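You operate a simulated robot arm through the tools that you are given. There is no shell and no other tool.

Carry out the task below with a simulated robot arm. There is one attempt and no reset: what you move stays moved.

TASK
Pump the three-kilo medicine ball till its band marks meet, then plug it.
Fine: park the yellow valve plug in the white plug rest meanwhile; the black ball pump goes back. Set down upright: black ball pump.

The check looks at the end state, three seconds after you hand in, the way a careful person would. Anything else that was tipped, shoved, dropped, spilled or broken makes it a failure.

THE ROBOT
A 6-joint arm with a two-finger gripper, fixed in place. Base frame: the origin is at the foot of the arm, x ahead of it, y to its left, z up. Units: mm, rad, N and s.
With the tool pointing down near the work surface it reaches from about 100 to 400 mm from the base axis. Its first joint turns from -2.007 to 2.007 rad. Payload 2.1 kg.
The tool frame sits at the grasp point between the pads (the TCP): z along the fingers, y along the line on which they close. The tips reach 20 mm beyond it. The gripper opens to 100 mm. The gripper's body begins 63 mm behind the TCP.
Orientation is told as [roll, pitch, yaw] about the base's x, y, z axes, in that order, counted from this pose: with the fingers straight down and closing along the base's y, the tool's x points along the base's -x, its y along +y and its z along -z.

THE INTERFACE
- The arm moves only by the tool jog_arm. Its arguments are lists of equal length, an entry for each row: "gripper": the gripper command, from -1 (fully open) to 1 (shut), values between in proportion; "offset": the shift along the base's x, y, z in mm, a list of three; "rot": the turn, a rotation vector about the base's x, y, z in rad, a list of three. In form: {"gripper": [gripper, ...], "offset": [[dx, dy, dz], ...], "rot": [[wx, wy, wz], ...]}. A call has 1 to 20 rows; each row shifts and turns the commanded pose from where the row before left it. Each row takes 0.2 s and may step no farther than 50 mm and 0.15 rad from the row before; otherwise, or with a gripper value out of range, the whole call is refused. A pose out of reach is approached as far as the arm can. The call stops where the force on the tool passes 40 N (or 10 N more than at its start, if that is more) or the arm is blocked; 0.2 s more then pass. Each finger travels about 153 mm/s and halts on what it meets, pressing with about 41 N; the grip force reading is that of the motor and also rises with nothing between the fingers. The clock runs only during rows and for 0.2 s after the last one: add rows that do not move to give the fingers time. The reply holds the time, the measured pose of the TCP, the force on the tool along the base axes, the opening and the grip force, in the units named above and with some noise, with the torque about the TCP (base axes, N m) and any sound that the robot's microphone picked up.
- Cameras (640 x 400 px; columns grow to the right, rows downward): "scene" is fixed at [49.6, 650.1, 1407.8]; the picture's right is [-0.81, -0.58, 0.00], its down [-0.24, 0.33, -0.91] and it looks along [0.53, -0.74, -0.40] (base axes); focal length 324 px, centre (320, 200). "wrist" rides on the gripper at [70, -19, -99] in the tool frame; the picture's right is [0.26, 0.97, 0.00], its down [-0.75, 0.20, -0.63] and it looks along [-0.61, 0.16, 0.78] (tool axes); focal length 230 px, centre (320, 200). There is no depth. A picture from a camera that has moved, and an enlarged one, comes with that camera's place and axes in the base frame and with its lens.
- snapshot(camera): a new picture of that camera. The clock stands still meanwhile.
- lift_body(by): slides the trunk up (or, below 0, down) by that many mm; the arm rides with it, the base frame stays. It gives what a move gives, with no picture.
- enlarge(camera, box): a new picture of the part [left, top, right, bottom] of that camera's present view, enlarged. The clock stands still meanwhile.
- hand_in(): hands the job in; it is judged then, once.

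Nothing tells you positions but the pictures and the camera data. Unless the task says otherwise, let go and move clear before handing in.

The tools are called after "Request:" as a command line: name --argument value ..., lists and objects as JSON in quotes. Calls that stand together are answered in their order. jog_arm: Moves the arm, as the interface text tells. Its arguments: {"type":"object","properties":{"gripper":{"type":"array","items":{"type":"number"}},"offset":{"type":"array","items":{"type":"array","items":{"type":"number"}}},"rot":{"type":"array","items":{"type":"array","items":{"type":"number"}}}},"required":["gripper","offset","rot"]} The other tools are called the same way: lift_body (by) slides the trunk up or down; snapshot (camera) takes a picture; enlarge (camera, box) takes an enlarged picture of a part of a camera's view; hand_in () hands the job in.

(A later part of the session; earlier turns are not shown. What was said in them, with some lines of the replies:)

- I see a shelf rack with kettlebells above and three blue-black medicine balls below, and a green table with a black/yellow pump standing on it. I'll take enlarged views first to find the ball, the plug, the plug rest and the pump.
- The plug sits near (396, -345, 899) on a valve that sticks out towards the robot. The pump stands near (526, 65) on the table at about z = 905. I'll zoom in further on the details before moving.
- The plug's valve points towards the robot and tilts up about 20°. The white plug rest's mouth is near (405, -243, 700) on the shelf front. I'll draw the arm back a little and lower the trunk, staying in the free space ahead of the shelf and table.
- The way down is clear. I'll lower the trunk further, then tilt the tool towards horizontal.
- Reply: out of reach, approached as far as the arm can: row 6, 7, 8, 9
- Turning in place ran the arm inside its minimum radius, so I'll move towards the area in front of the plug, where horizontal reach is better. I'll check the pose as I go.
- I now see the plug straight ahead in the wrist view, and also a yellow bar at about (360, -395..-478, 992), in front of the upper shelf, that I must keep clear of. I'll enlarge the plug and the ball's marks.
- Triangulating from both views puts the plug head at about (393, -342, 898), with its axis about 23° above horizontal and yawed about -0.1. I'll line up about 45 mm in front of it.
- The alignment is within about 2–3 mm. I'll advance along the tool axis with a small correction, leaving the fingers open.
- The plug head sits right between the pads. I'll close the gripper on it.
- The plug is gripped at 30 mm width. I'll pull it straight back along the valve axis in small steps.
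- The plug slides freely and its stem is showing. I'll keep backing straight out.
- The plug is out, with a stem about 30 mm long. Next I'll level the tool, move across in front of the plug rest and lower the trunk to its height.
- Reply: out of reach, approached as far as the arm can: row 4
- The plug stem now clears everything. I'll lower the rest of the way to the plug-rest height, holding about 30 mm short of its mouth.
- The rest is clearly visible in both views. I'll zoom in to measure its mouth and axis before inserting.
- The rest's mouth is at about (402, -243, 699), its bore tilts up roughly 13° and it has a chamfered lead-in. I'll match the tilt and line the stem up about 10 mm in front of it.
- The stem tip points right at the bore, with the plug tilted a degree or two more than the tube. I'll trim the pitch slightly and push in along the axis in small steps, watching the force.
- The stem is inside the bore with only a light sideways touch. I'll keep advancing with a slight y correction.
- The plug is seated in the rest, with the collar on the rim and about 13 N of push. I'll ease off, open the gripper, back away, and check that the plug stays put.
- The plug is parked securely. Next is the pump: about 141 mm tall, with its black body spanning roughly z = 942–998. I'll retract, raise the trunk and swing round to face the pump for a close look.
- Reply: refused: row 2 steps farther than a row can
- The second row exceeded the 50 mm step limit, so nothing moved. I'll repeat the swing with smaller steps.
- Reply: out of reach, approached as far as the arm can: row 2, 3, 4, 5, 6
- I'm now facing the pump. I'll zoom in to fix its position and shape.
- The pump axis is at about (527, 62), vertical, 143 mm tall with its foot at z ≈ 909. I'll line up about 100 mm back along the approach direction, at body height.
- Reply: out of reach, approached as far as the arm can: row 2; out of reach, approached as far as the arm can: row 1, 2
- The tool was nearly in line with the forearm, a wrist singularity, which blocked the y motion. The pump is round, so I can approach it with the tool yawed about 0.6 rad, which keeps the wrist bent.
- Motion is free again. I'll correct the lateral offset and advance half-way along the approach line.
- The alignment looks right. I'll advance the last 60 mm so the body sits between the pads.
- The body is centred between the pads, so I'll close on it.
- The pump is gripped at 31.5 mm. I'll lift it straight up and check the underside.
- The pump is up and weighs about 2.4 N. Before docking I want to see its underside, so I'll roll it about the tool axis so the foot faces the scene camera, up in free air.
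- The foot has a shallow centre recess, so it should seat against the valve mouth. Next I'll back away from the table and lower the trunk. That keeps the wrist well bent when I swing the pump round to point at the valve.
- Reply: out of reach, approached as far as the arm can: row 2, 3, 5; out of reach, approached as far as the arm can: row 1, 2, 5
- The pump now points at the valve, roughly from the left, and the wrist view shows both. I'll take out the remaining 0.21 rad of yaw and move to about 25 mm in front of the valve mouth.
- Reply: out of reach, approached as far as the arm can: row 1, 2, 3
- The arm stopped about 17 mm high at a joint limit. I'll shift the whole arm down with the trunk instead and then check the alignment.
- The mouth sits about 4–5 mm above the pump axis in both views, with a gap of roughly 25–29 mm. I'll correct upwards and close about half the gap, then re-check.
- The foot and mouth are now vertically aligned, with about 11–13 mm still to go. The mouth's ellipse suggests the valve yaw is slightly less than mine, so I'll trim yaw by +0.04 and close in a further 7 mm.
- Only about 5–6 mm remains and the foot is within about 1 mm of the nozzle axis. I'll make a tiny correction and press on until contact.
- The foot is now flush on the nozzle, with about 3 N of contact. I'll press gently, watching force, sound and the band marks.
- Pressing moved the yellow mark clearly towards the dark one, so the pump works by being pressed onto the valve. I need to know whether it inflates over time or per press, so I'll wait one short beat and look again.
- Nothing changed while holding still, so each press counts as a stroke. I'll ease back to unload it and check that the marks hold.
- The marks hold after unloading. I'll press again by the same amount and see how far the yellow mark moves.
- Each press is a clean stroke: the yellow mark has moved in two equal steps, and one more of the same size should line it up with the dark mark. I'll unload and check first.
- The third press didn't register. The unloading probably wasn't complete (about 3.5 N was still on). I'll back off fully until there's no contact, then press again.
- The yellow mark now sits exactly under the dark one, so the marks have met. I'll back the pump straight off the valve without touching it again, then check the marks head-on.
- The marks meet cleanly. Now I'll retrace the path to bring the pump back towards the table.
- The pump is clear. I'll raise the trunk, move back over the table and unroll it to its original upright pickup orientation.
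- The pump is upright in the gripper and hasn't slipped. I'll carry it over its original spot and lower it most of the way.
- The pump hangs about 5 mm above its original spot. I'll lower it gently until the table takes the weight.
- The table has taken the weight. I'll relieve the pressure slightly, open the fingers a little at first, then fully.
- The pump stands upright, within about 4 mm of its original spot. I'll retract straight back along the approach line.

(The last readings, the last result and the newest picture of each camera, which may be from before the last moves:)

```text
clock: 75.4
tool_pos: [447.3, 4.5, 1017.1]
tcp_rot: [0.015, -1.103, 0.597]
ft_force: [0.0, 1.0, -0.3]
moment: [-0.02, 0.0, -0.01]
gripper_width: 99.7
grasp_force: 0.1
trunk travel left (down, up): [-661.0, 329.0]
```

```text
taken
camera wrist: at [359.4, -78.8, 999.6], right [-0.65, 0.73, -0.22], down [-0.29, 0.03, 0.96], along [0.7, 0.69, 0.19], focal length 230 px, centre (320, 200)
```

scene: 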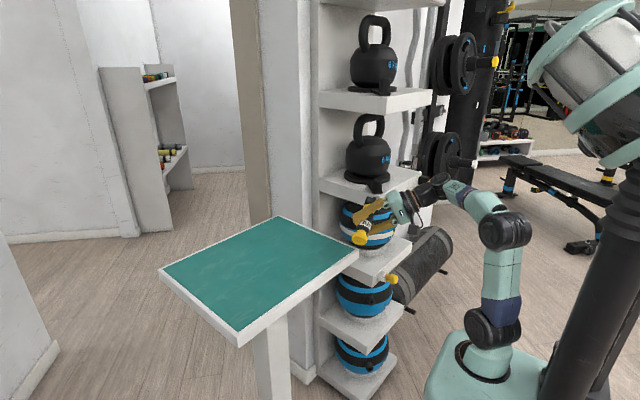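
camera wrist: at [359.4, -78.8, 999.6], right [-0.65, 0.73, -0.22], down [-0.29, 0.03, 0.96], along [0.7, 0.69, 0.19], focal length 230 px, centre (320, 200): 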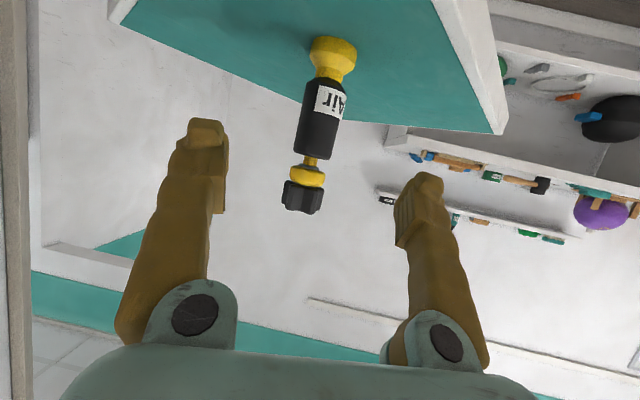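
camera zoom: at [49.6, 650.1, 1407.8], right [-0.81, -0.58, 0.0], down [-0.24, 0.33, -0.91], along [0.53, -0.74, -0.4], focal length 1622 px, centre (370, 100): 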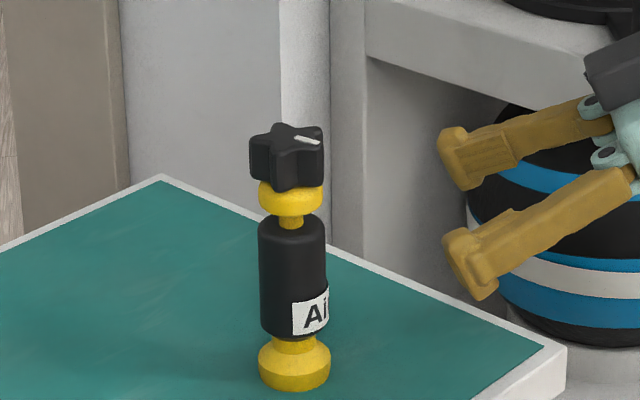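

The pump stands cleanly. Now back to the plug: I'll swing to the right with the tool kept bent left, restore the plug-rest orientation, and lower the trunk.

Request:
jog_arm --gripper '[-1, -1, -1, -1, -1, -1, -1, -1, -1, -1, -1]' --offset '[[-14, -30, -5], [-14, -30, -5], [-14, -30, -5], [-14, -30, -5], [-14, -30, -5], [-14, -30, -5], [-14, -30, -5], [-14, -29, -5], [0, 0, 0], [0, 0, 0], [0, 0, 0]]' --rot '[[0, 0, -0.089], [0, 0, -0.089], [0, 0, -0.089], [0, 0, -0.089], [0, 0, -0.089], [0, 0, -0.089], [0, 0, -0.089], [0, 0, -0.087], [-0.0143, -0.1292, 0], [-0.0143, -0.1292, 0], [0, 0, 0]]'

Request:
snapshot --camera "scene"

Request:
snapshot --camera "wrist"

```text
clock: 77.8
tool_pos: [334.6, -235.6, 979.1]
tcp_rot: [0.011, -1.364, -0.112]
ft_force: [-0.2, 0.0, 0.7]
moment: [0.02, -0.03, -0.01]
gripper_width: 100.0
grasp_force: 0.0
trunk travel left (down, up): [-661.0, 329.0]
```

```text
taken
```

scene: 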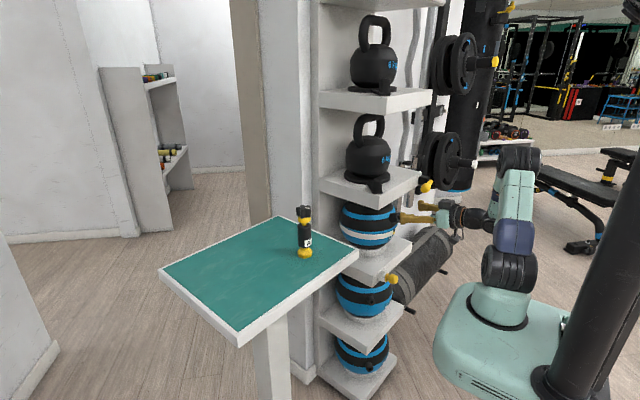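

```text
taken
camera wrist: at [223.1, -241.6, 930.7], right [0.04, 0.97, -0.25], down [-0.44, 0.24, 0.86], along [0.9, 0.07, 0.44], focal length 230 px, centre (320, 200)
```

wrist: 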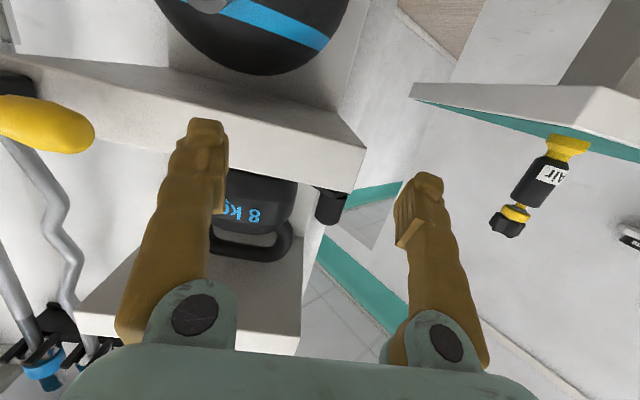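

Request:
lift_body --by -265

Request:
snapshot --camera "wrist"

Request:
enlarge --camera "scene" --box '[370, 255, 430, 298]'

```text
clock: 80.5
tool_pos: [335.7, -234.8, 713.0]
tcp_rot: [0.015, -1.363, -0.113]
ft_force: [-0.2, 1.3, 0.2]
moment: [0.01, -0.01, 0.01]
gripper_width: 99.8
grasp_force: 0.0
trunk travel left (down, up): [-396.0, 594.0]
```

```text
taken
camera wrist: at [223.2, -241.7, 665.7], right [0.04, 0.97, -0.25], down [-0.44, 0.24, 0.86], along [0.9, 0.07, 0.44], focal length 230 px, centre (320, 200)
```

wrist: 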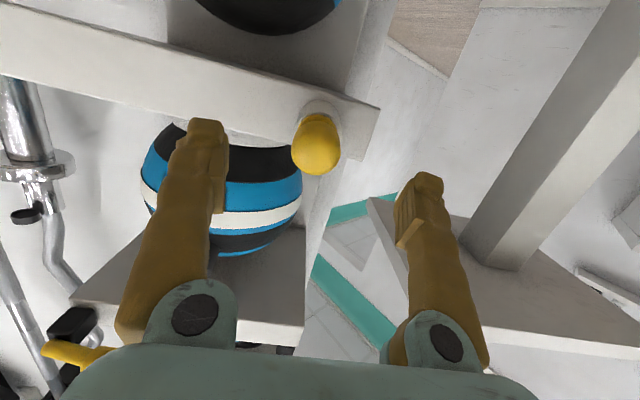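

```text
9.30 times, centred on (400, 276) of scene
camera zoom: at [49.6, 650.1, 1407.8], right [-0.81, -0.58, 0.0], down [-0.24, 0.33, -0.91], along [0.53, -0.74, -0.4], focal length 3018 px, centre (-424, -512)
```

zoom: 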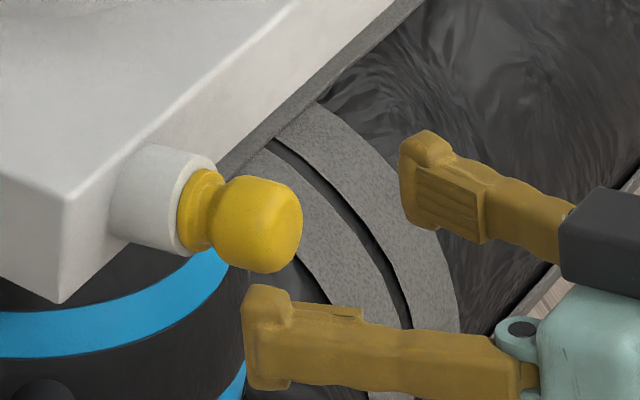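

The plug is exactly where I left it. I'll advance to the same grasp point and close on it.

Request:
jog_arm --gripper '[-0.5, -0.5, -0.5, -0.5, -0.5]' --offset '[[0, -0.8, 0], [14.1, -1.6, -3], [14.1, -1.6, -3], [14, -1.5, -2.9], [0, 0, 0]]' --rot '[[0, 0, 0], [0, 0, 0], [0, 0, 0], [0, 0, 0], [0, 0, 0]]'

Request:
enlarge --camera "wrist" --box '[230, 90, 410, 240]'

Request:
enlarge --camera "scene" --box '[375, 260, 415, 290]'

```text
clock: 81.7
tool_pos: [377.8, -240.6, 705.1]
tcp_rot: [0.013, -1.364, -0.114]
ft_force: [-0.1, 0.5, 0.6]
moment: [-0.02, 0.0, -0.02]
gripper_width: 75.2
grasp_force: 0.1
trunk travel left (down, up): [-396.0, 594.0]
```

```text
2.67 times, centred on (320, 165) of wrist
camera zoom: at [265.5, -247.2, 657.0], right [0.04, 0.97, -0.25], down [-0.44, 0.24, 0.86], along [0.9, 0.07, 0.44], focal length 614 px, centre (320, 293)
```

zoom: 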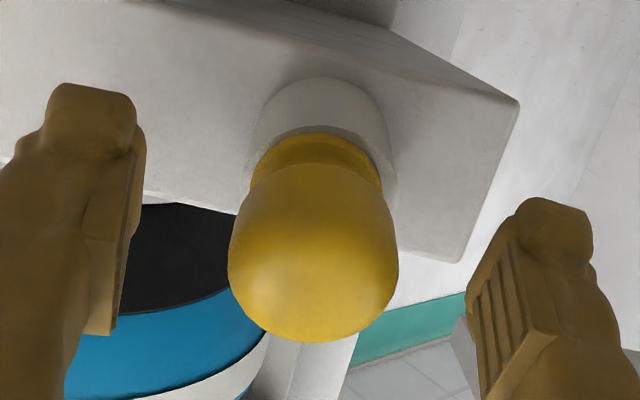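

```text
13.33 times, centred on (395, 275) of scene
camera zoom: at [49.6, 650.1, 1407.8], right [-0.81, -0.58, 0.0], down [-0.24, 0.33, -0.91], along [0.53, -0.74, -0.4], focal length 4326 px, centre (-680, -800)
```

zoom: 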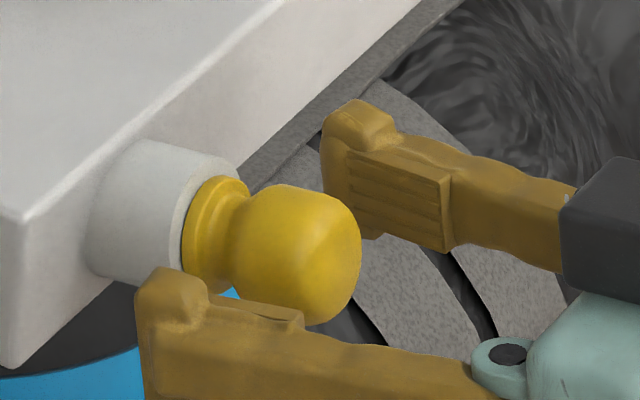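

Request:
jog_arm --gripper '[-0.5, 1, 1, 1, 1]' --offset '[[0.2, -1.2, -0.5], [0, 0, 0], [0, 0, 0], [0, 0, 0], [0, 0, 0]]' --rot '[[0, 0, 0], [0, 0, 0], [0, 0, 0], [0, 0, 0], [0, 0, 0]]'

Request:
enlarge --camera "wrist" --box '[230, 90, 410, 240]'

Request:
enlarge --camera "scene" --box '[375, 260, 415, 290]'

```text
clock: 82.9
tool_pos: [377.1, -241.4, 704.2]
tcp_rot: [0.013, -1.363, -0.114]
ft_force: [0.6, -0.1, 0.7]
moment: [-0.03, -0.02, 0.01]
gripper_width: 30.7
grasp_force: 41.6
trunk travel left (down, up): [-396.0, 594.0]
```

```text
2.67 times, centred on (320, 165) of wrist
camera zoom: at [265.1, -248.6, 656.8], right [0.04, 0.97, -0.25], down [-0.44, 0.24, 0.86], along [0.9, 0.07, 0.44], focal length 614 px, centre (320, 293)
```

zoom: 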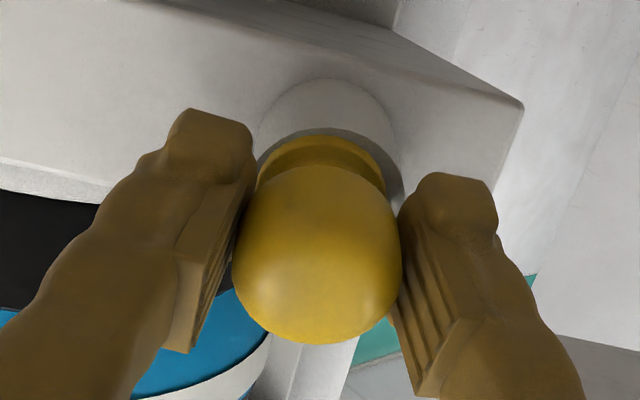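

```text
13.33 times, centred on (395, 275) of scene
camera zoom: at [49.6, 650.1, 1407.8], right [-0.81, -0.58, 0.0], down [-0.24, 0.33, -0.91], along [0.53, -0.74, -0.4], focal length 4326 px, centre (-680, -800)
```

zoom: 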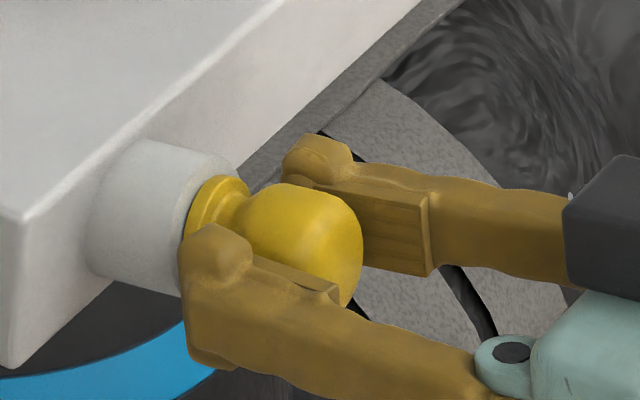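

The plug is gripped again. I'll pull it straight out of the rest.

Request:
jog_arm --gripper '[1, 1, 1, 1, 1, 1]' --offset '[[-4.9, 0.5, 1.0], [-7.8, 0.9, 1.7], [-9.7, 1.1, 2.1], [-9.7, 1.1, 2.1], [-14, 1.5, 3.0], [0, 0, 0]]' --rot '[[0, 0, 0], [0, 0, 0], [0, 0, 0], [0, 0, 0], [0, 0, 0], [0, 0, 0]]'

Request:
enlarge --camera "scene" --box '[370, 255, 430, 298]'

Request:
snapshot --camera "wrist"

```text
clock: 84.3
tool_pos: [331.5, -236.2, 713.3]
tcp_rot: [0.016, -1.363, -0.114]
ft_force: [-0.1, -0.3, 0.6]
moment: [0.01, 0.02, 0.0]
gripper_width: 30.4
grasp_force: 41.3
trunk travel left (down, up): [-396.0, 594.0]
```

```text
9.30 times, centred on (400, 276) of scene
camera zoom: at [49.6, 650.1, 1407.8], right [-0.81, -0.58, 0.0], down [-0.24, 0.33, -0.91], along [0.53, -0.74, -0.4], focal length 3018 px, centre (-424, -512)
```

zoom: 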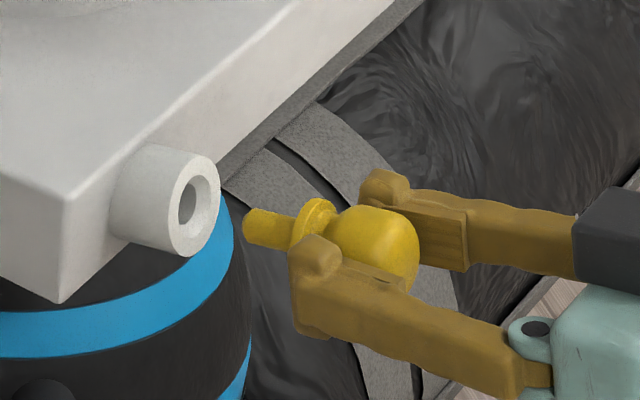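

```text
taken
camera wrist: at [219.4, -243.7, 666.4], right [0.04, 0.97, -0.25], down [-0.44, 0.24, 0.86], along [0.9, 0.07, 0.44], focal length 230 px, centre (320, 200)
```

wrist: 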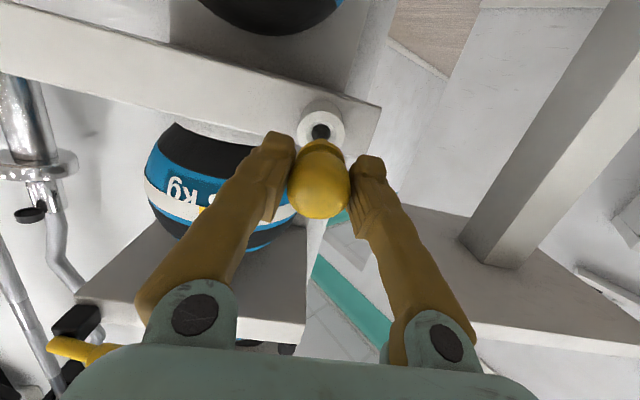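

The plug is out of the rest. I'll raise the trunk and move back in front of the ball's valve with the insertion orientation used before.

Request:
lift_body --by 207

Request:
jog_arm --gripper '[1, 1, 1, 1, 1]' --offset '[[2, -25, 0], [2, -25, 0], [1.5, -25, 0], [1.5, -25.5, 0], [0, 0, 0]]' --rot '[[0.011, 0.0959, 0], [0.011, 0.0959, 0], [0, 0, 0.012], [0, 0, 0], [0, 0, 0]]'

Request:
snapshot --camera "wrist"

Request:
enlarge --camera "scene" --box '[375, 190, 445, 240]'

```text
clock: 86.5
tool_pos: [332.1, -237.7, 920.4]
tcp_rot: [0.012, -1.364, -0.114]
ft_force: [0.8, 0.6, -1.4]
moment: [-0.02, 0.01, 0.0]
gripper_width: 30.4
grasp_force: 41.2
trunk travel left (down, up): [-603.0, 387.0]
```

```text
clock: 87.8
tool_pos: [339.0, -338.4, 920.2]
tcp_rot: [0.015, -1.169, -0.102]
ft_force: [1.2, -0.1, 0.0]
moment: [0.0, -0.01, -0.02]
gripper_width: 30.5
grasp_force: 40.7
trunk travel left (down, up): [-603.0, 387.0]
```

```text
taken
camera wrist: at [220.0, -346.1, 894.7], right [-0.02, 0.97, -0.23], down [-0.27, 0.22, 0.94], along [0.96, 0.08, 0.26], focal length 230 px, centre (320, 200)
```

wrist: 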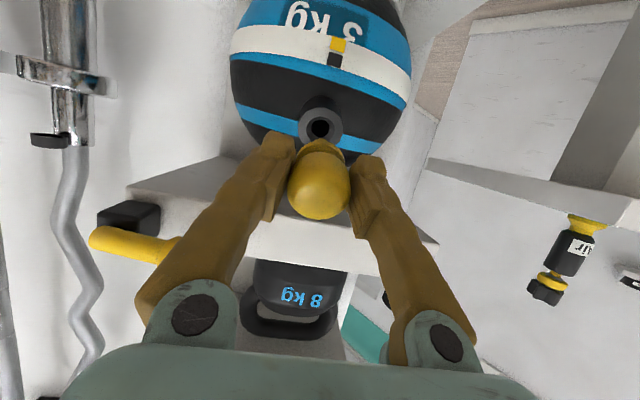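

```text
8.00 times, centred on (410, 215) of scene
camera zoom: at [49.6, 650.1, 1407.8], right [-0.81, -0.58, 0.0], down [-0.24, 0.33, -0.91], along [0.53, -0.74, -0.4], focal length 2596 px, centre (-400, 80)
```

zoom: 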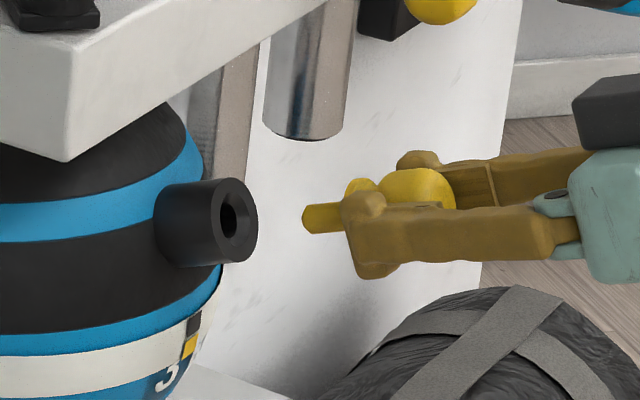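

The head-on view shows both the band marks and the valve mouth. I'll zoom in on each.

Request:
enlarge --camera "wrist" --box '[290, 15, 390, 80]'

Request:
enlarge --camera "wrist" --box '[280, 85, 365, 160]'

Request:
enlarge --camera "scene" --box '[390, 205, 430, 232]'

```text
6.15 times, centred on (340, 48) of wrist
camera zoom: at [220.0, -346.1, 894.7], right [-0.02, 0.97, -0.23], down [-0.27, 0.22, 0.94], along [0.96, 0.08, 0.26], focal length 1416 px, centre (197, 1138)
```

zoom: 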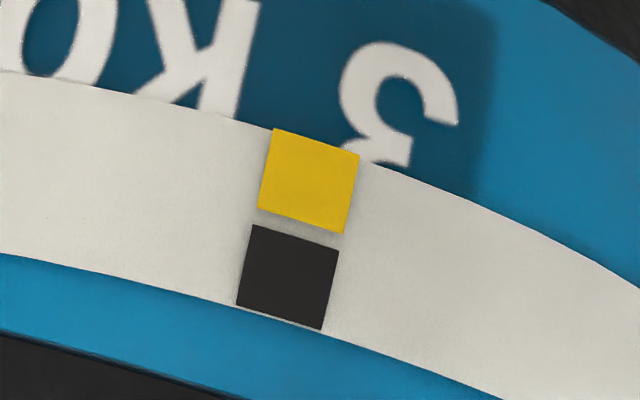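

```text
5.33 times, centred on (322, 122) of wrist
camera zoom: at [220.0, -346.1, 894.7], right [-0.02, 0.97, -0.23], down [-0.27, 0.22, 0.94], along [0.96, 0.08, 0.26], focal length 1227 px, centre (307, 613)
```

zoom: 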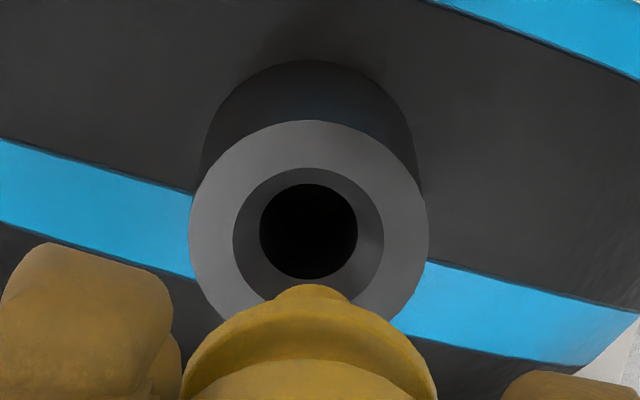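

```text
14.81 times, centred on (410, 218) of scene
camera zoom: at [49.6, 650.1, 1407.8], right [-0.81, -0.58, 0.0], down [-0.24, 0.33, -0.91], along [0.53, -0.74, -0.4], focal length 4807 px, centre (-1013, -74)
```

zoom: 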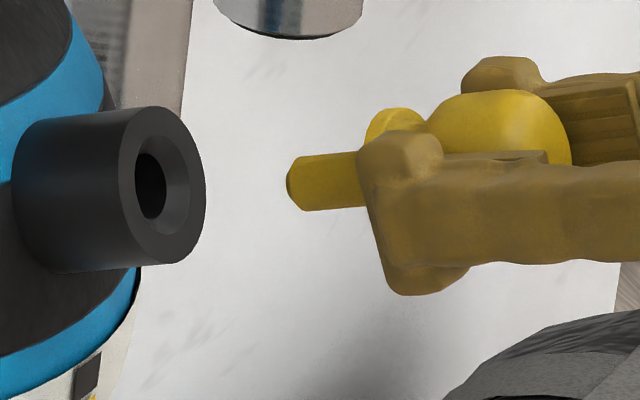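

The marks are aligned essentially perfectly, and the valve mouth lies on the tool axis. I'll advance until the stem tip is just short of the mouth and re-check.

Request:
jog_arm --gripper '[1, 1, 1, 1]' --offset '[[9.2, -0.8, -3.9], [9.2, -0.8, -3.9], [5.5, -0.5, -2.3], [0, 0, 0]]' --rot '[[0, 0, 0], [0, 0, 0], [0, 0, 0], [0, 0, 0]]'

Request:
enlarge --camera "wrist" --box '[280, 85, 365, 160]'

Request:
enlarge --camera "scene" --box '[390, 205, 430, 232]'

```text
clock: 88.8
tool_pos: [362.6, -338.9, 910.2]
tcp_rot: [0.016, -1.172, -0.1]
ft_force: [-0.1, 0.5, -0.3]
moment: [-0.04, 0.01, -0.02]
gripper_width: 30.5
grasp_force: 40.8
trunk travel left (down, up): [-603.0, 387.0]
```

```text
5.33 times, centred on (322, 122) of wrist
camera zoom: at [244.0, -347.0, 885.6], right [-0.02, 0.97, -0.23], down [-0.27, 0.22, 0.94], along [0.96, 0.08, 0.26], focal length 1227 px, centre (307, 613)
```

zoom: 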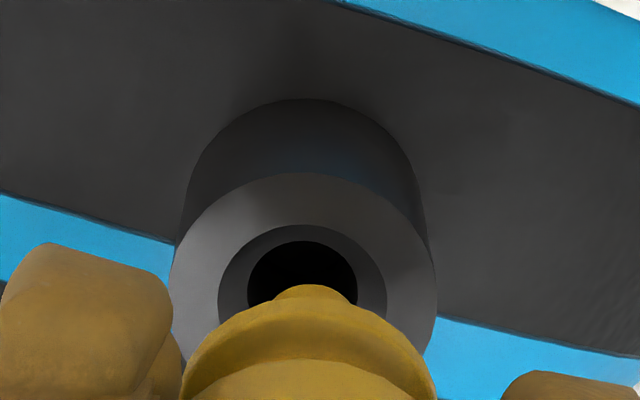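

```text
14.81 times, centred on (410, 218) of scene
camera zoom: at [49.6, 650.1, 1407.8], right [-0.81, -0.58, 0.0], down [-0.24, 0.33, -0.91], along [0.53, -0.74, -0.4], focal length 4807 px, centre (-1013, -74)
```

zoom: 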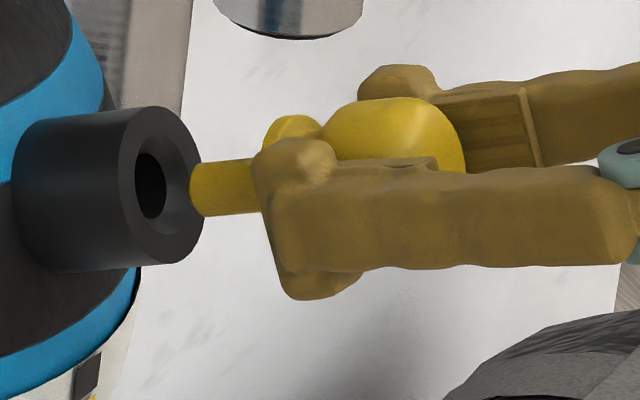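

Request:
jog_arm --gripper '[1, 1, 1, 1]' --offset '[[0, -1.2, 0.4], [4.6, -0.4, -1.95], [4.6, -0.4, -1.95], [0, 0, 0]]' --rot '[[0, 0, 0], [0, 0, 0], [0, 0, 0], [0, 0, 0]]'

Request:
enlarge --camera "wrist" --box '[280, 85, 365, 160]'

Request:
enlarge --camera "scene" --box '[390, 205, 430, 232]'

```text
clock: 89.8
tool_pos: [371.8, -341.9, 906.9]
tcp_rot: [0.016, -1.172, -0.103]
ft_force: [0.5, 0.3, 0.1]
moment: [-0.02, 0.01, 0.03]
gripper_width: 30.3
grasp_force: 40.9
trunk travel left (down, up): [-603.0, 387.0]
```

```text
5.33 times, centred on (322, 122) of wrist
camera zoom: at [252.8, -348.8, 881.8], right [-0.01, 0.97, -0.23], down [-0.27, 0.22, 0.94], along [0.96, 0.08, 0.26], focal length 1227 px, centre (307, 613)
```

zoom: 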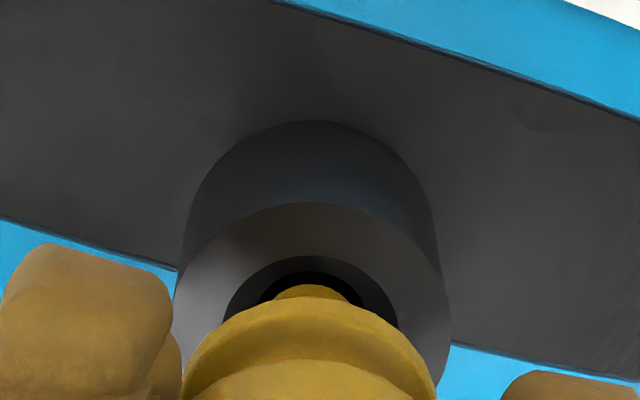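

```text
14.81 times, centred on (410, 218) of scene
camera zoom: at [49.6, 650.1, 1407.8], right [-0.81, -0.58, 0.0], down [-0.24, 0.33, -0.91], along [0.53, -0.74, -0.4], focal length 4807 px, centre (-1013, -74)
```

zoom: 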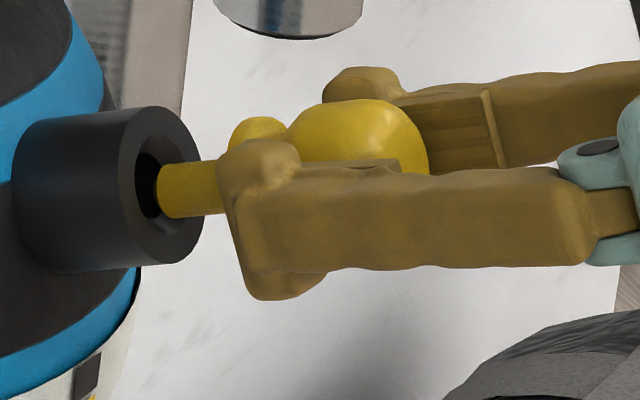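

The tip has entered the funnel with no side force. I'll keep inserting.

Request:
jog_arm --gripper '[1, 1, 1, 1, 1, 1]' --offset '[[3.7, -0.3, -1.6], [3.7, -0.3, -1.6], [3.7, -0.3, -1.6], [3.7, -0.3, -1.6], [2.7, -0.2, -1.2], [0, 0, 0]]' --rot '[[0, 0, 0], [0, 0, 0], [0, 0, 0], [0, 0, 0], [0, 0, 0], [0, 0, 0]]'

Request:
enlarge --camera "wrist" --box '[280, 85, 365, 160]'

Request:
enlarge --camera "scene" --box '[385, 205, 425, 232]'

```text
clock: 91.2
tool_pos: [388.3, -343.2, 900.0]
tcp_rot: [0.015, -1.171, -0.1]
ft_force: [-0.2, -0.3, 0.2]
moment: [0.01, 0.03, 0.0]
gripper_width: 30.4
grasp_force: 41.4
trunk travel left (down, up): [-603.0, 387.0]
```

```text
5.33 times, centred on (322, 122) of wrist
camera zoom: at [270.0, -350.6, 874.8], right [-0.01, 0.97, -0.23], down [-0.27, 0.22, 0.94], along [0.96, 0.08, 0.26], focal length 1227 px, centre (307, 613)
```

zoom: 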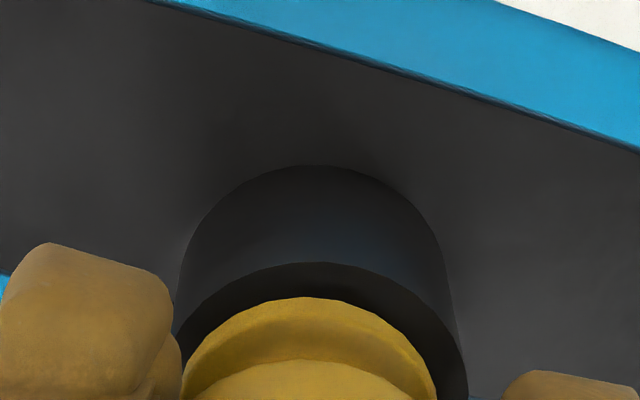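

```text
14.81 times, centred on (405, 218) of scene
camera zoom: at [49.6, 650.1, 1407.8], right [-0.81, -0.58, 0.0], down [-0.24, 0.33, -0.91], along [0.53, -0.74, -0.4], focal length 4807 px, centre (-939, -74)
```

zoom: 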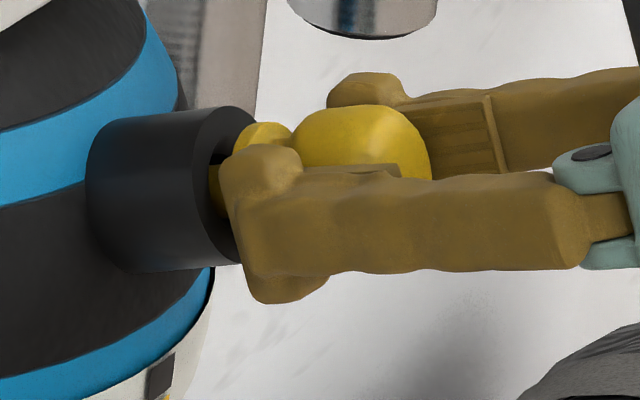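

Request:
jog_arm --gripper '[1, 1, 1, 1]' --offset '[[1.8, -0.1, -0.8], [1.8, -0.1, -0.8], [1.4, -0.1, -0.6], [0, 0, 0]]' --rot '[[0, 0, 0], [0, 0, 0], [0, 0, 0], [0, 0, 0]]'

Request:
enlarge --camera "scene" --box '[385, 205, 425, 232]'

```text
clock: 92.2
tool_pos: [394.3, -342.4, 896.9]
tcp_rot: [0.016, -1.17, -0.103]
ft_force: [0.2, 0.6, -1.1]
moment: [-0.02, 0.01, 0.03]
gripper_width: 30.3
grasp_force: 40.9
trunk travel left (down, up): [-603.0, 387.0]
```

```text
14.81 times, centred on (405, 218) of scene
camera zoom: at [49.6, 650.1, 1407.8], right [-0.81, -0.58, 0.0], down [-0.24, 0.33, -0.91], along [0.53, -0.74, -0.4], focal length 4807 px, centre (-939, -74)
```

zoom: 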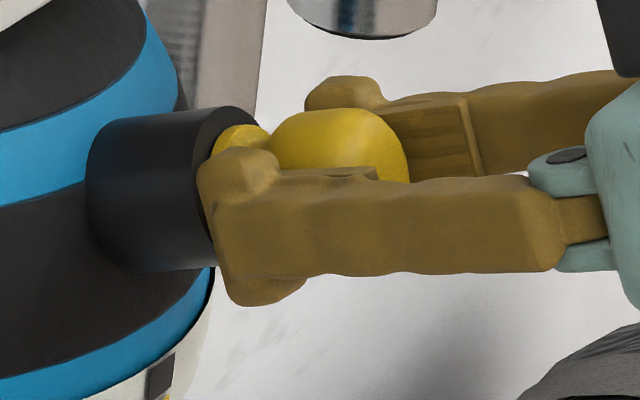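

Request:
jog_arm --gripper '[1, 1, 1, 1]' --offset '[[1.0, -0.1, -0.4], [1.0, -0.1, -0.4], [0.8, -0.1, -0.35], [0, 0, 0]]' --rot '[[0, 0, 0], [0, 0, 0], [0, 0, 0], [0, 0, 0]]'

Request:
enlarge --camera "scene" --box '[385, 205, 425, 232]'

Request:
enlarge --camera "wrist" --box '[280, 105, 365, 170]'

```text
clock: 93.2
tool_pos: [394.0, -343.2, 897.5]
tcp_rot: [0.013, -1.174, -0.102]
ft_force: [-5.6, -0.3, 2.4]
moment: [-0.03, 0.06, -0.07]
gripper_width: 30.3
grasp_force: 40.5
trunk travel left (down, up): [-603.0, 387.0]
```

```text
14.81 times, centred on (405, 218) of scene
camera zoom: at [49.6, 650.1, 1407.8], right [-0.81, -0.58, 0.0], down [-0.24, 0.33, -0.91], along [0.53, -0.74, -0.4], focal length 4807 px, centre (-939, -74)
```

zoom: 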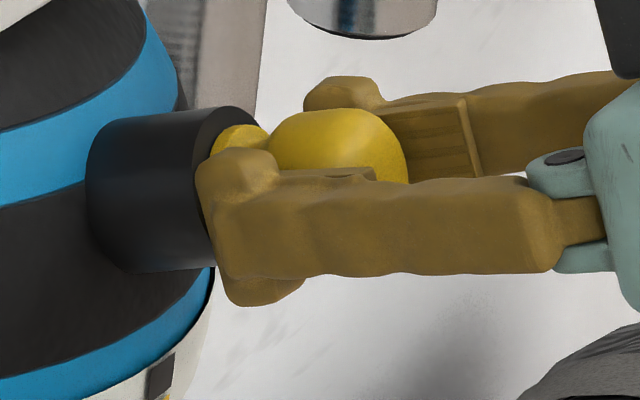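

```text
6.15 times, centred on (322, 138) of wrist
camera zoom: at [275.8, -350.7, 872.0], right [-0.01, 0.97, -0.23], down [-0.27, 0.22, 0.94], along [0.96, 0.08, 0.26], focal length 1416 px, centre (305, 585)
```

zoom: 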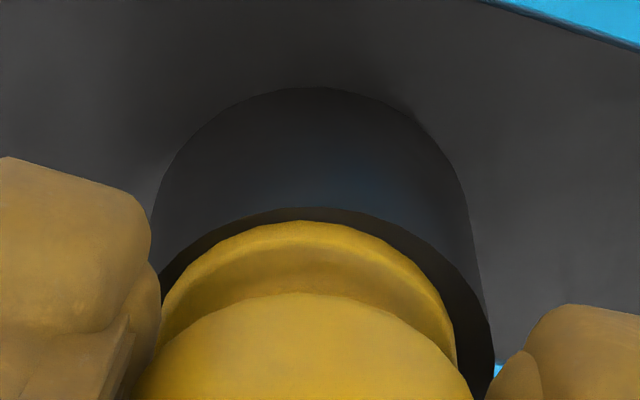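

The collar is against the mouth with about 6 N. It looks a millimetre or so off-centre, so I'll nudge +y and press a little more firmly to seat it fully.

Request:
jog_arm --gripper '[1, 1, 1, 1]' --offset '[[0, 1.0, 0], [1.0, -0.1, -0.4], [1.0, -0.1, -0.4], [0, 0, 0]]' --rot '[[0, 0, 0], [0, 0, 0], [0, 0, 0], [0, 0, 0]]'

Request:
enlarge --camera "scene" --box '[385, 205, 425, 232]'

Request:
enlarge --camera "wrist" --box '[280, 105, 365, 170]'

```text
clock: 94.2
tool_pos: [394.9, -344.0, 897.9]
tcp_rot: [0.016, -1.175, -0.101]
ft_force: [-17.2, -0.5, 3.3]
moment: [-0.04, 0.27, -0.21]
gripper_width: 30.5
grasp_force: 40.6
trunk travel left (down, up): [-603.0, 387.0]
```

```text
14.81 times, centred on (405, 218) of scene
camera zoom: at [49.6, 650.1, 1407.8], right [-0.81, -0.58, 0.0], down [-0.24, 0.33, -0.91], along [0.53, -0.74, -0.4], focal length 4807 px, centre (-939, -74)
```

zoom: 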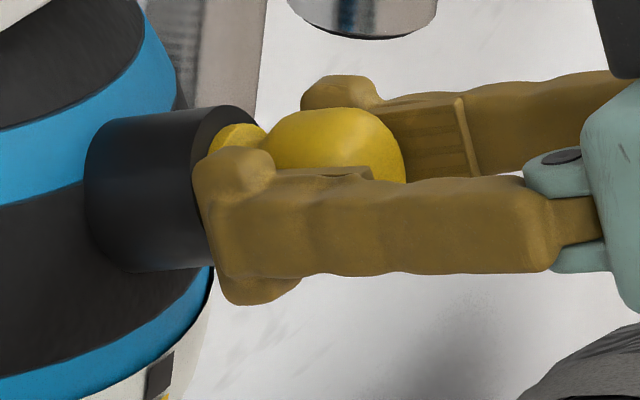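

```text
6.15 times, centred on (322, 138) of wrist
camera zoom: at [276.5, -350.2, 871.9], right [-0.01, 0.97, -0.23], down [-0.27, 0.22, 0.94], along [0.96, 0.08, 0.26], focal length 1416 px, centre (305, 585)
```

zoom: 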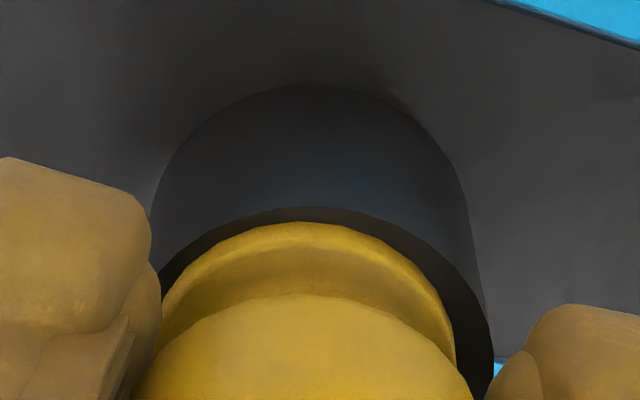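

The plug is fully seated, with firm contact at 17 N. I'll ease off, open the fingers and back away along the axis.

Request:
jog_arm --gripper '[1, 1, -0.3, -0.3, -0.3]' --offset '[[-1.5, 0.1, 0.6], [-0.5, 0, 0.2], [0, 0, 0], [0, 0, 0], [0, 0, 0]]' --rot '[[0, 0, 0], [0, 0, 0], [0, 0, 0], [0, 0, 0], [0, 0, 0]]'

Request:
enlarge --camera "scene" --box '[385, 205, 425, 232]'

Request:
enlarge --camera "wrist" --box '[250, 90, 390, 220]'

```text
clock: 95.3
tool_pos: [398.2, -341.8, 896.9]
tcp_rot: [0.016, -1.171, -0.099]
ft_force: [0.3, 0.0, 0.2]
moment: [0.01, 0.0, 0.01]
gripper_width: 64.9
grasp_force: 0.1
trunk travel left (down, up): [-603.0, 387.0]
```

```text
14.81 times, centred on (405, 218) of scene
camera zoom: at [49.6, 650.1, 1407.8], right [-0.81, -0.58, 0.0], down [-0.24, 0.33, -0.91], along [0.53, -0.74, -0.4], focal length 4807 px, centre (-939, -74)
```

zoom: 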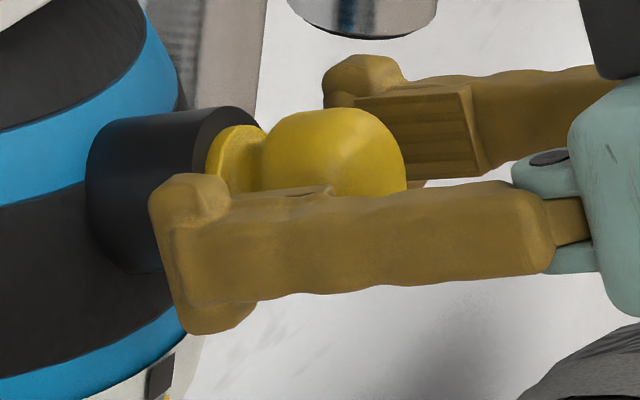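

```text
3.08 times, centred on (320, 155) of wrist
camera zoom: at [278.8, -349.9, 871.3], right [-0.02, 0.97, -0.23], down [-0.27, 0.22, 0.94], along [0.96, 0.08, 0.26], focal length 708 px, centre (320, 338)
```

zoom: 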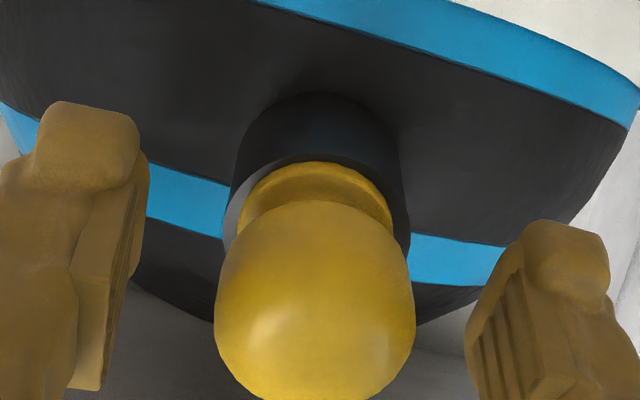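

The plug sits just as it did at the start. I'll retract straight back and then check everything.

Request:
jog_arm --gripper '[-0.4, -0.4, -0.4, -0.4, -0.4]' --offset '[[-9.2, 0.8, 3.9], [-13.8, 1.2, 5.9], [-18.3, 1.6, 7.8], [-18.3, 1.6, 7.8], [0, 0, 0]]' --rot '[[0, 0, 0], [0, 0, 0], [0, 0, 0], [0, 0, 0], [0, 0, 0]]'

Request:
snapshot --camera "scene"

Request:
snapshot --camera "wrist"

Request:
enlarge --camera "scene" --box '[370, 205, 420, 240]'

Request:
enlarge --camera "wrist" --box '[240, 10, 420, 160]'

```text
clock: 96.5
tool_pos: [337.3, -336.6, 921.3]
tcp_rot: [0.016, -1.17, -0.101]
ft_force: [-0.6, 0.7, -0.1]
moment: [0.0, -0.01, -0.01]
gripper_width: 70.0
grasp_force: 0.1
trunk travel left (down, up): [-603.0, 387.0]
```

```text
taken
```

scene: 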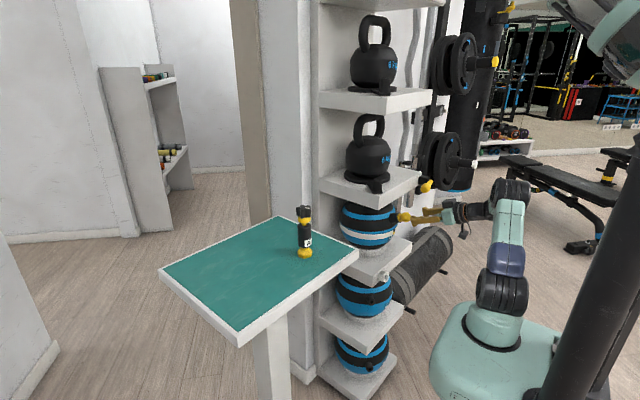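

```text
taken
camera wrist: at [219.4, -343.8, 896.7], right [-0.02, 0.97, -0.23], down [-0.27, 0.22, 0.94], along [0.96, 0.08, 0.26], focal length 230 px, centre (320, 200)
```

wrist: 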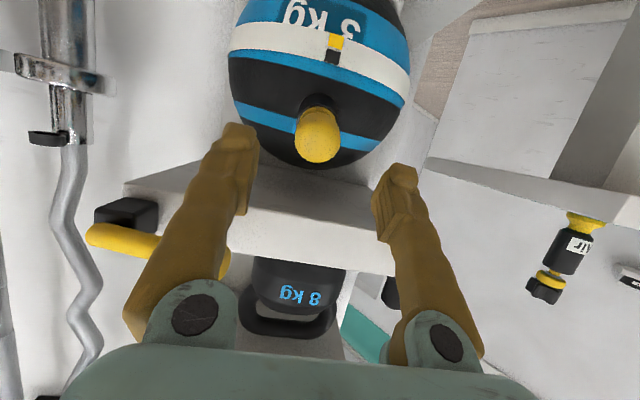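

```text
11.43 times, centred on (395, 222) of scene
camera zoom: at [49.6, 650.1, 1407.8], right [-0.81, -0.58, 0.0], down [-0.24, 0.33, -0.91], along [0.53, -0.74, -0.4], focal length 3708 px, centre (-537, -57)
```

zoom: 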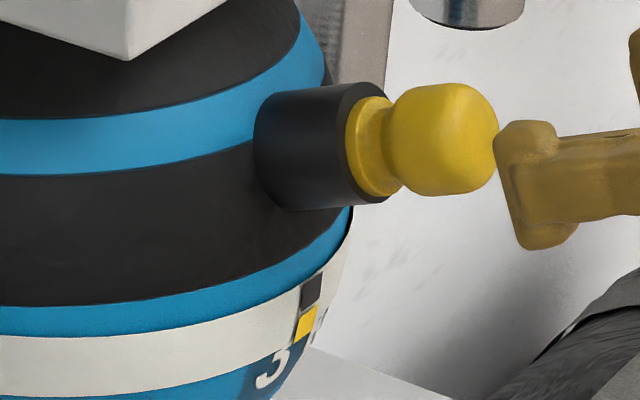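

```text
2.67 times, centred on (330, 85) of wrist
camera zoom: at [219.4, -343.8, 896.7], right [-0.02, 0.97, -0.23], down [-0.27, 0.22, 0.94], along [0.96, 0.08, 0.26], focal length 614 px, centre (293, 507)
```

zoom: 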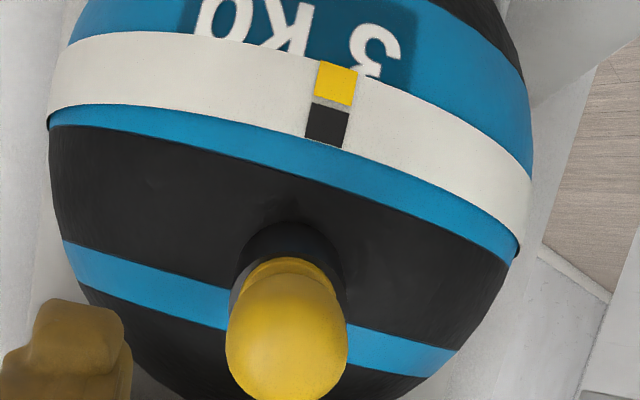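

The plug is back exactly where it started and the marks meet. I'll move the arm further clear and take a last look at the pump and the surroundings.

Request:
jog_arm --gripper '[-0.4, -0.4, -0.4, -0.4]' --offset '[[-5, 35, 3], [0, 40, 0], [0, 35, 0], [0, 0, 0]]' --rot '[[0, 0, 0], [0, 0, 0], [0, 0, 0], [0, 0, 0]]'

Request:
enlarge --camera "scene" --box '[284, 198, 324, 264]'

Request:
enlarge --camera "scene" --box '[310, 150, 440, 310]'

Request:
snapshot --camera "wrist"

```text
clock: 97.5
tool_pos: [331.6, -226.3, 925.4]
tcp_rot: [0.016, -1.172, -0.1]
ft_force: [-0.2, -0.2, 0.0]
moment: [0.01, -0.01, 0.0]
gripper_width: 70.1
grasp_force: 0.1
trunk travel left (down, up): [-603.0, 387.0]
```

```text
6.06 times, centred on (304, 231) of scene
camera zoom: at [49.6, 650.1, 1407.8], right [-0.81, -0.58, 0.0], down [-0.24, 0.33, -0.91], along [0.53, -0.74, -0.4], focal length 1966 px, centre (417, 12)
```

zoom: 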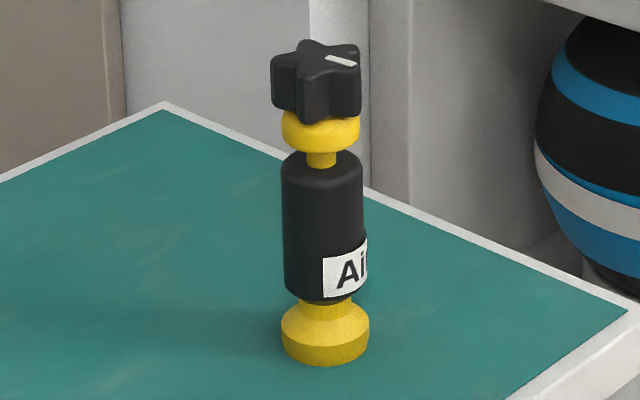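

```text
2.50 times, centred on (375, 230) of scene
camera zoom: at [49.6, 650.1, 1407.8], right [-0.81, -0.58, 0.0], down [-0.24, 0.33, -0.91], along [0.53, -0.74, -0.4], focal length 811 px, centre (182, 125)
```

zoom: 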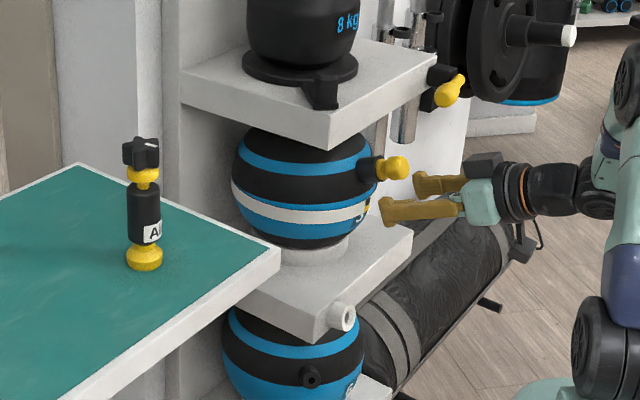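

```text
taken
camera wrist: at [213.5, -233.9, 899.2], right [-0.02, 0.97, -0.23], down [-0.27, 0.22, 0.94], along [0.96, 0.08, 0.26], focal length 230 px, centre (320, 200)
```

wrist: 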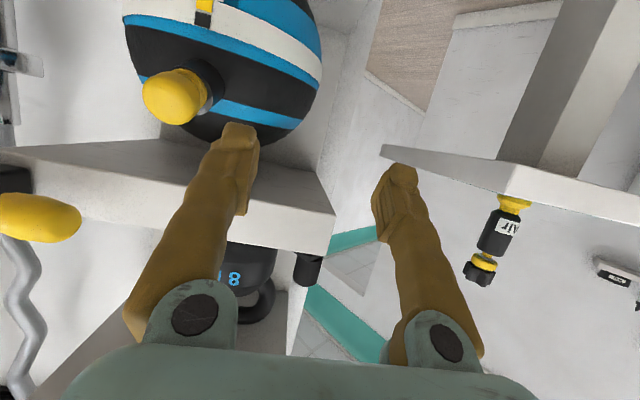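

The 3 kg ball is pumped until its marks meet and the plug is seated in its valve. The pump stands upright within about 4 mm of where it began, the plug rest is empty, the arm is clear and nothing else has moved. I'm handing in.

Request:
hand_in

```text
The job is handed in.
```

The three-kilo medicine ball is pumped until its yellow and dark band marks line up, and the yellow plug is back in its valve. I've handed the job in; no verdict came back.

- **Pumping:** it took three strokes, each made by pressing the pump's foot onto the valve. One extra press did nothing because I hadn't fully released the one before it.
- **Plug:** it was parked in the white plug rest during pumping. It now looks the same in the valve as it did at the start.
- **Pump:** the black ball pump is upright on the table, about 4 mm from its original spot and turned slightly about its own axis.
- **Surroundings:** in the final pictures nothing else looks tipped, moved or dropped. The arm is clear and the gripper is open.
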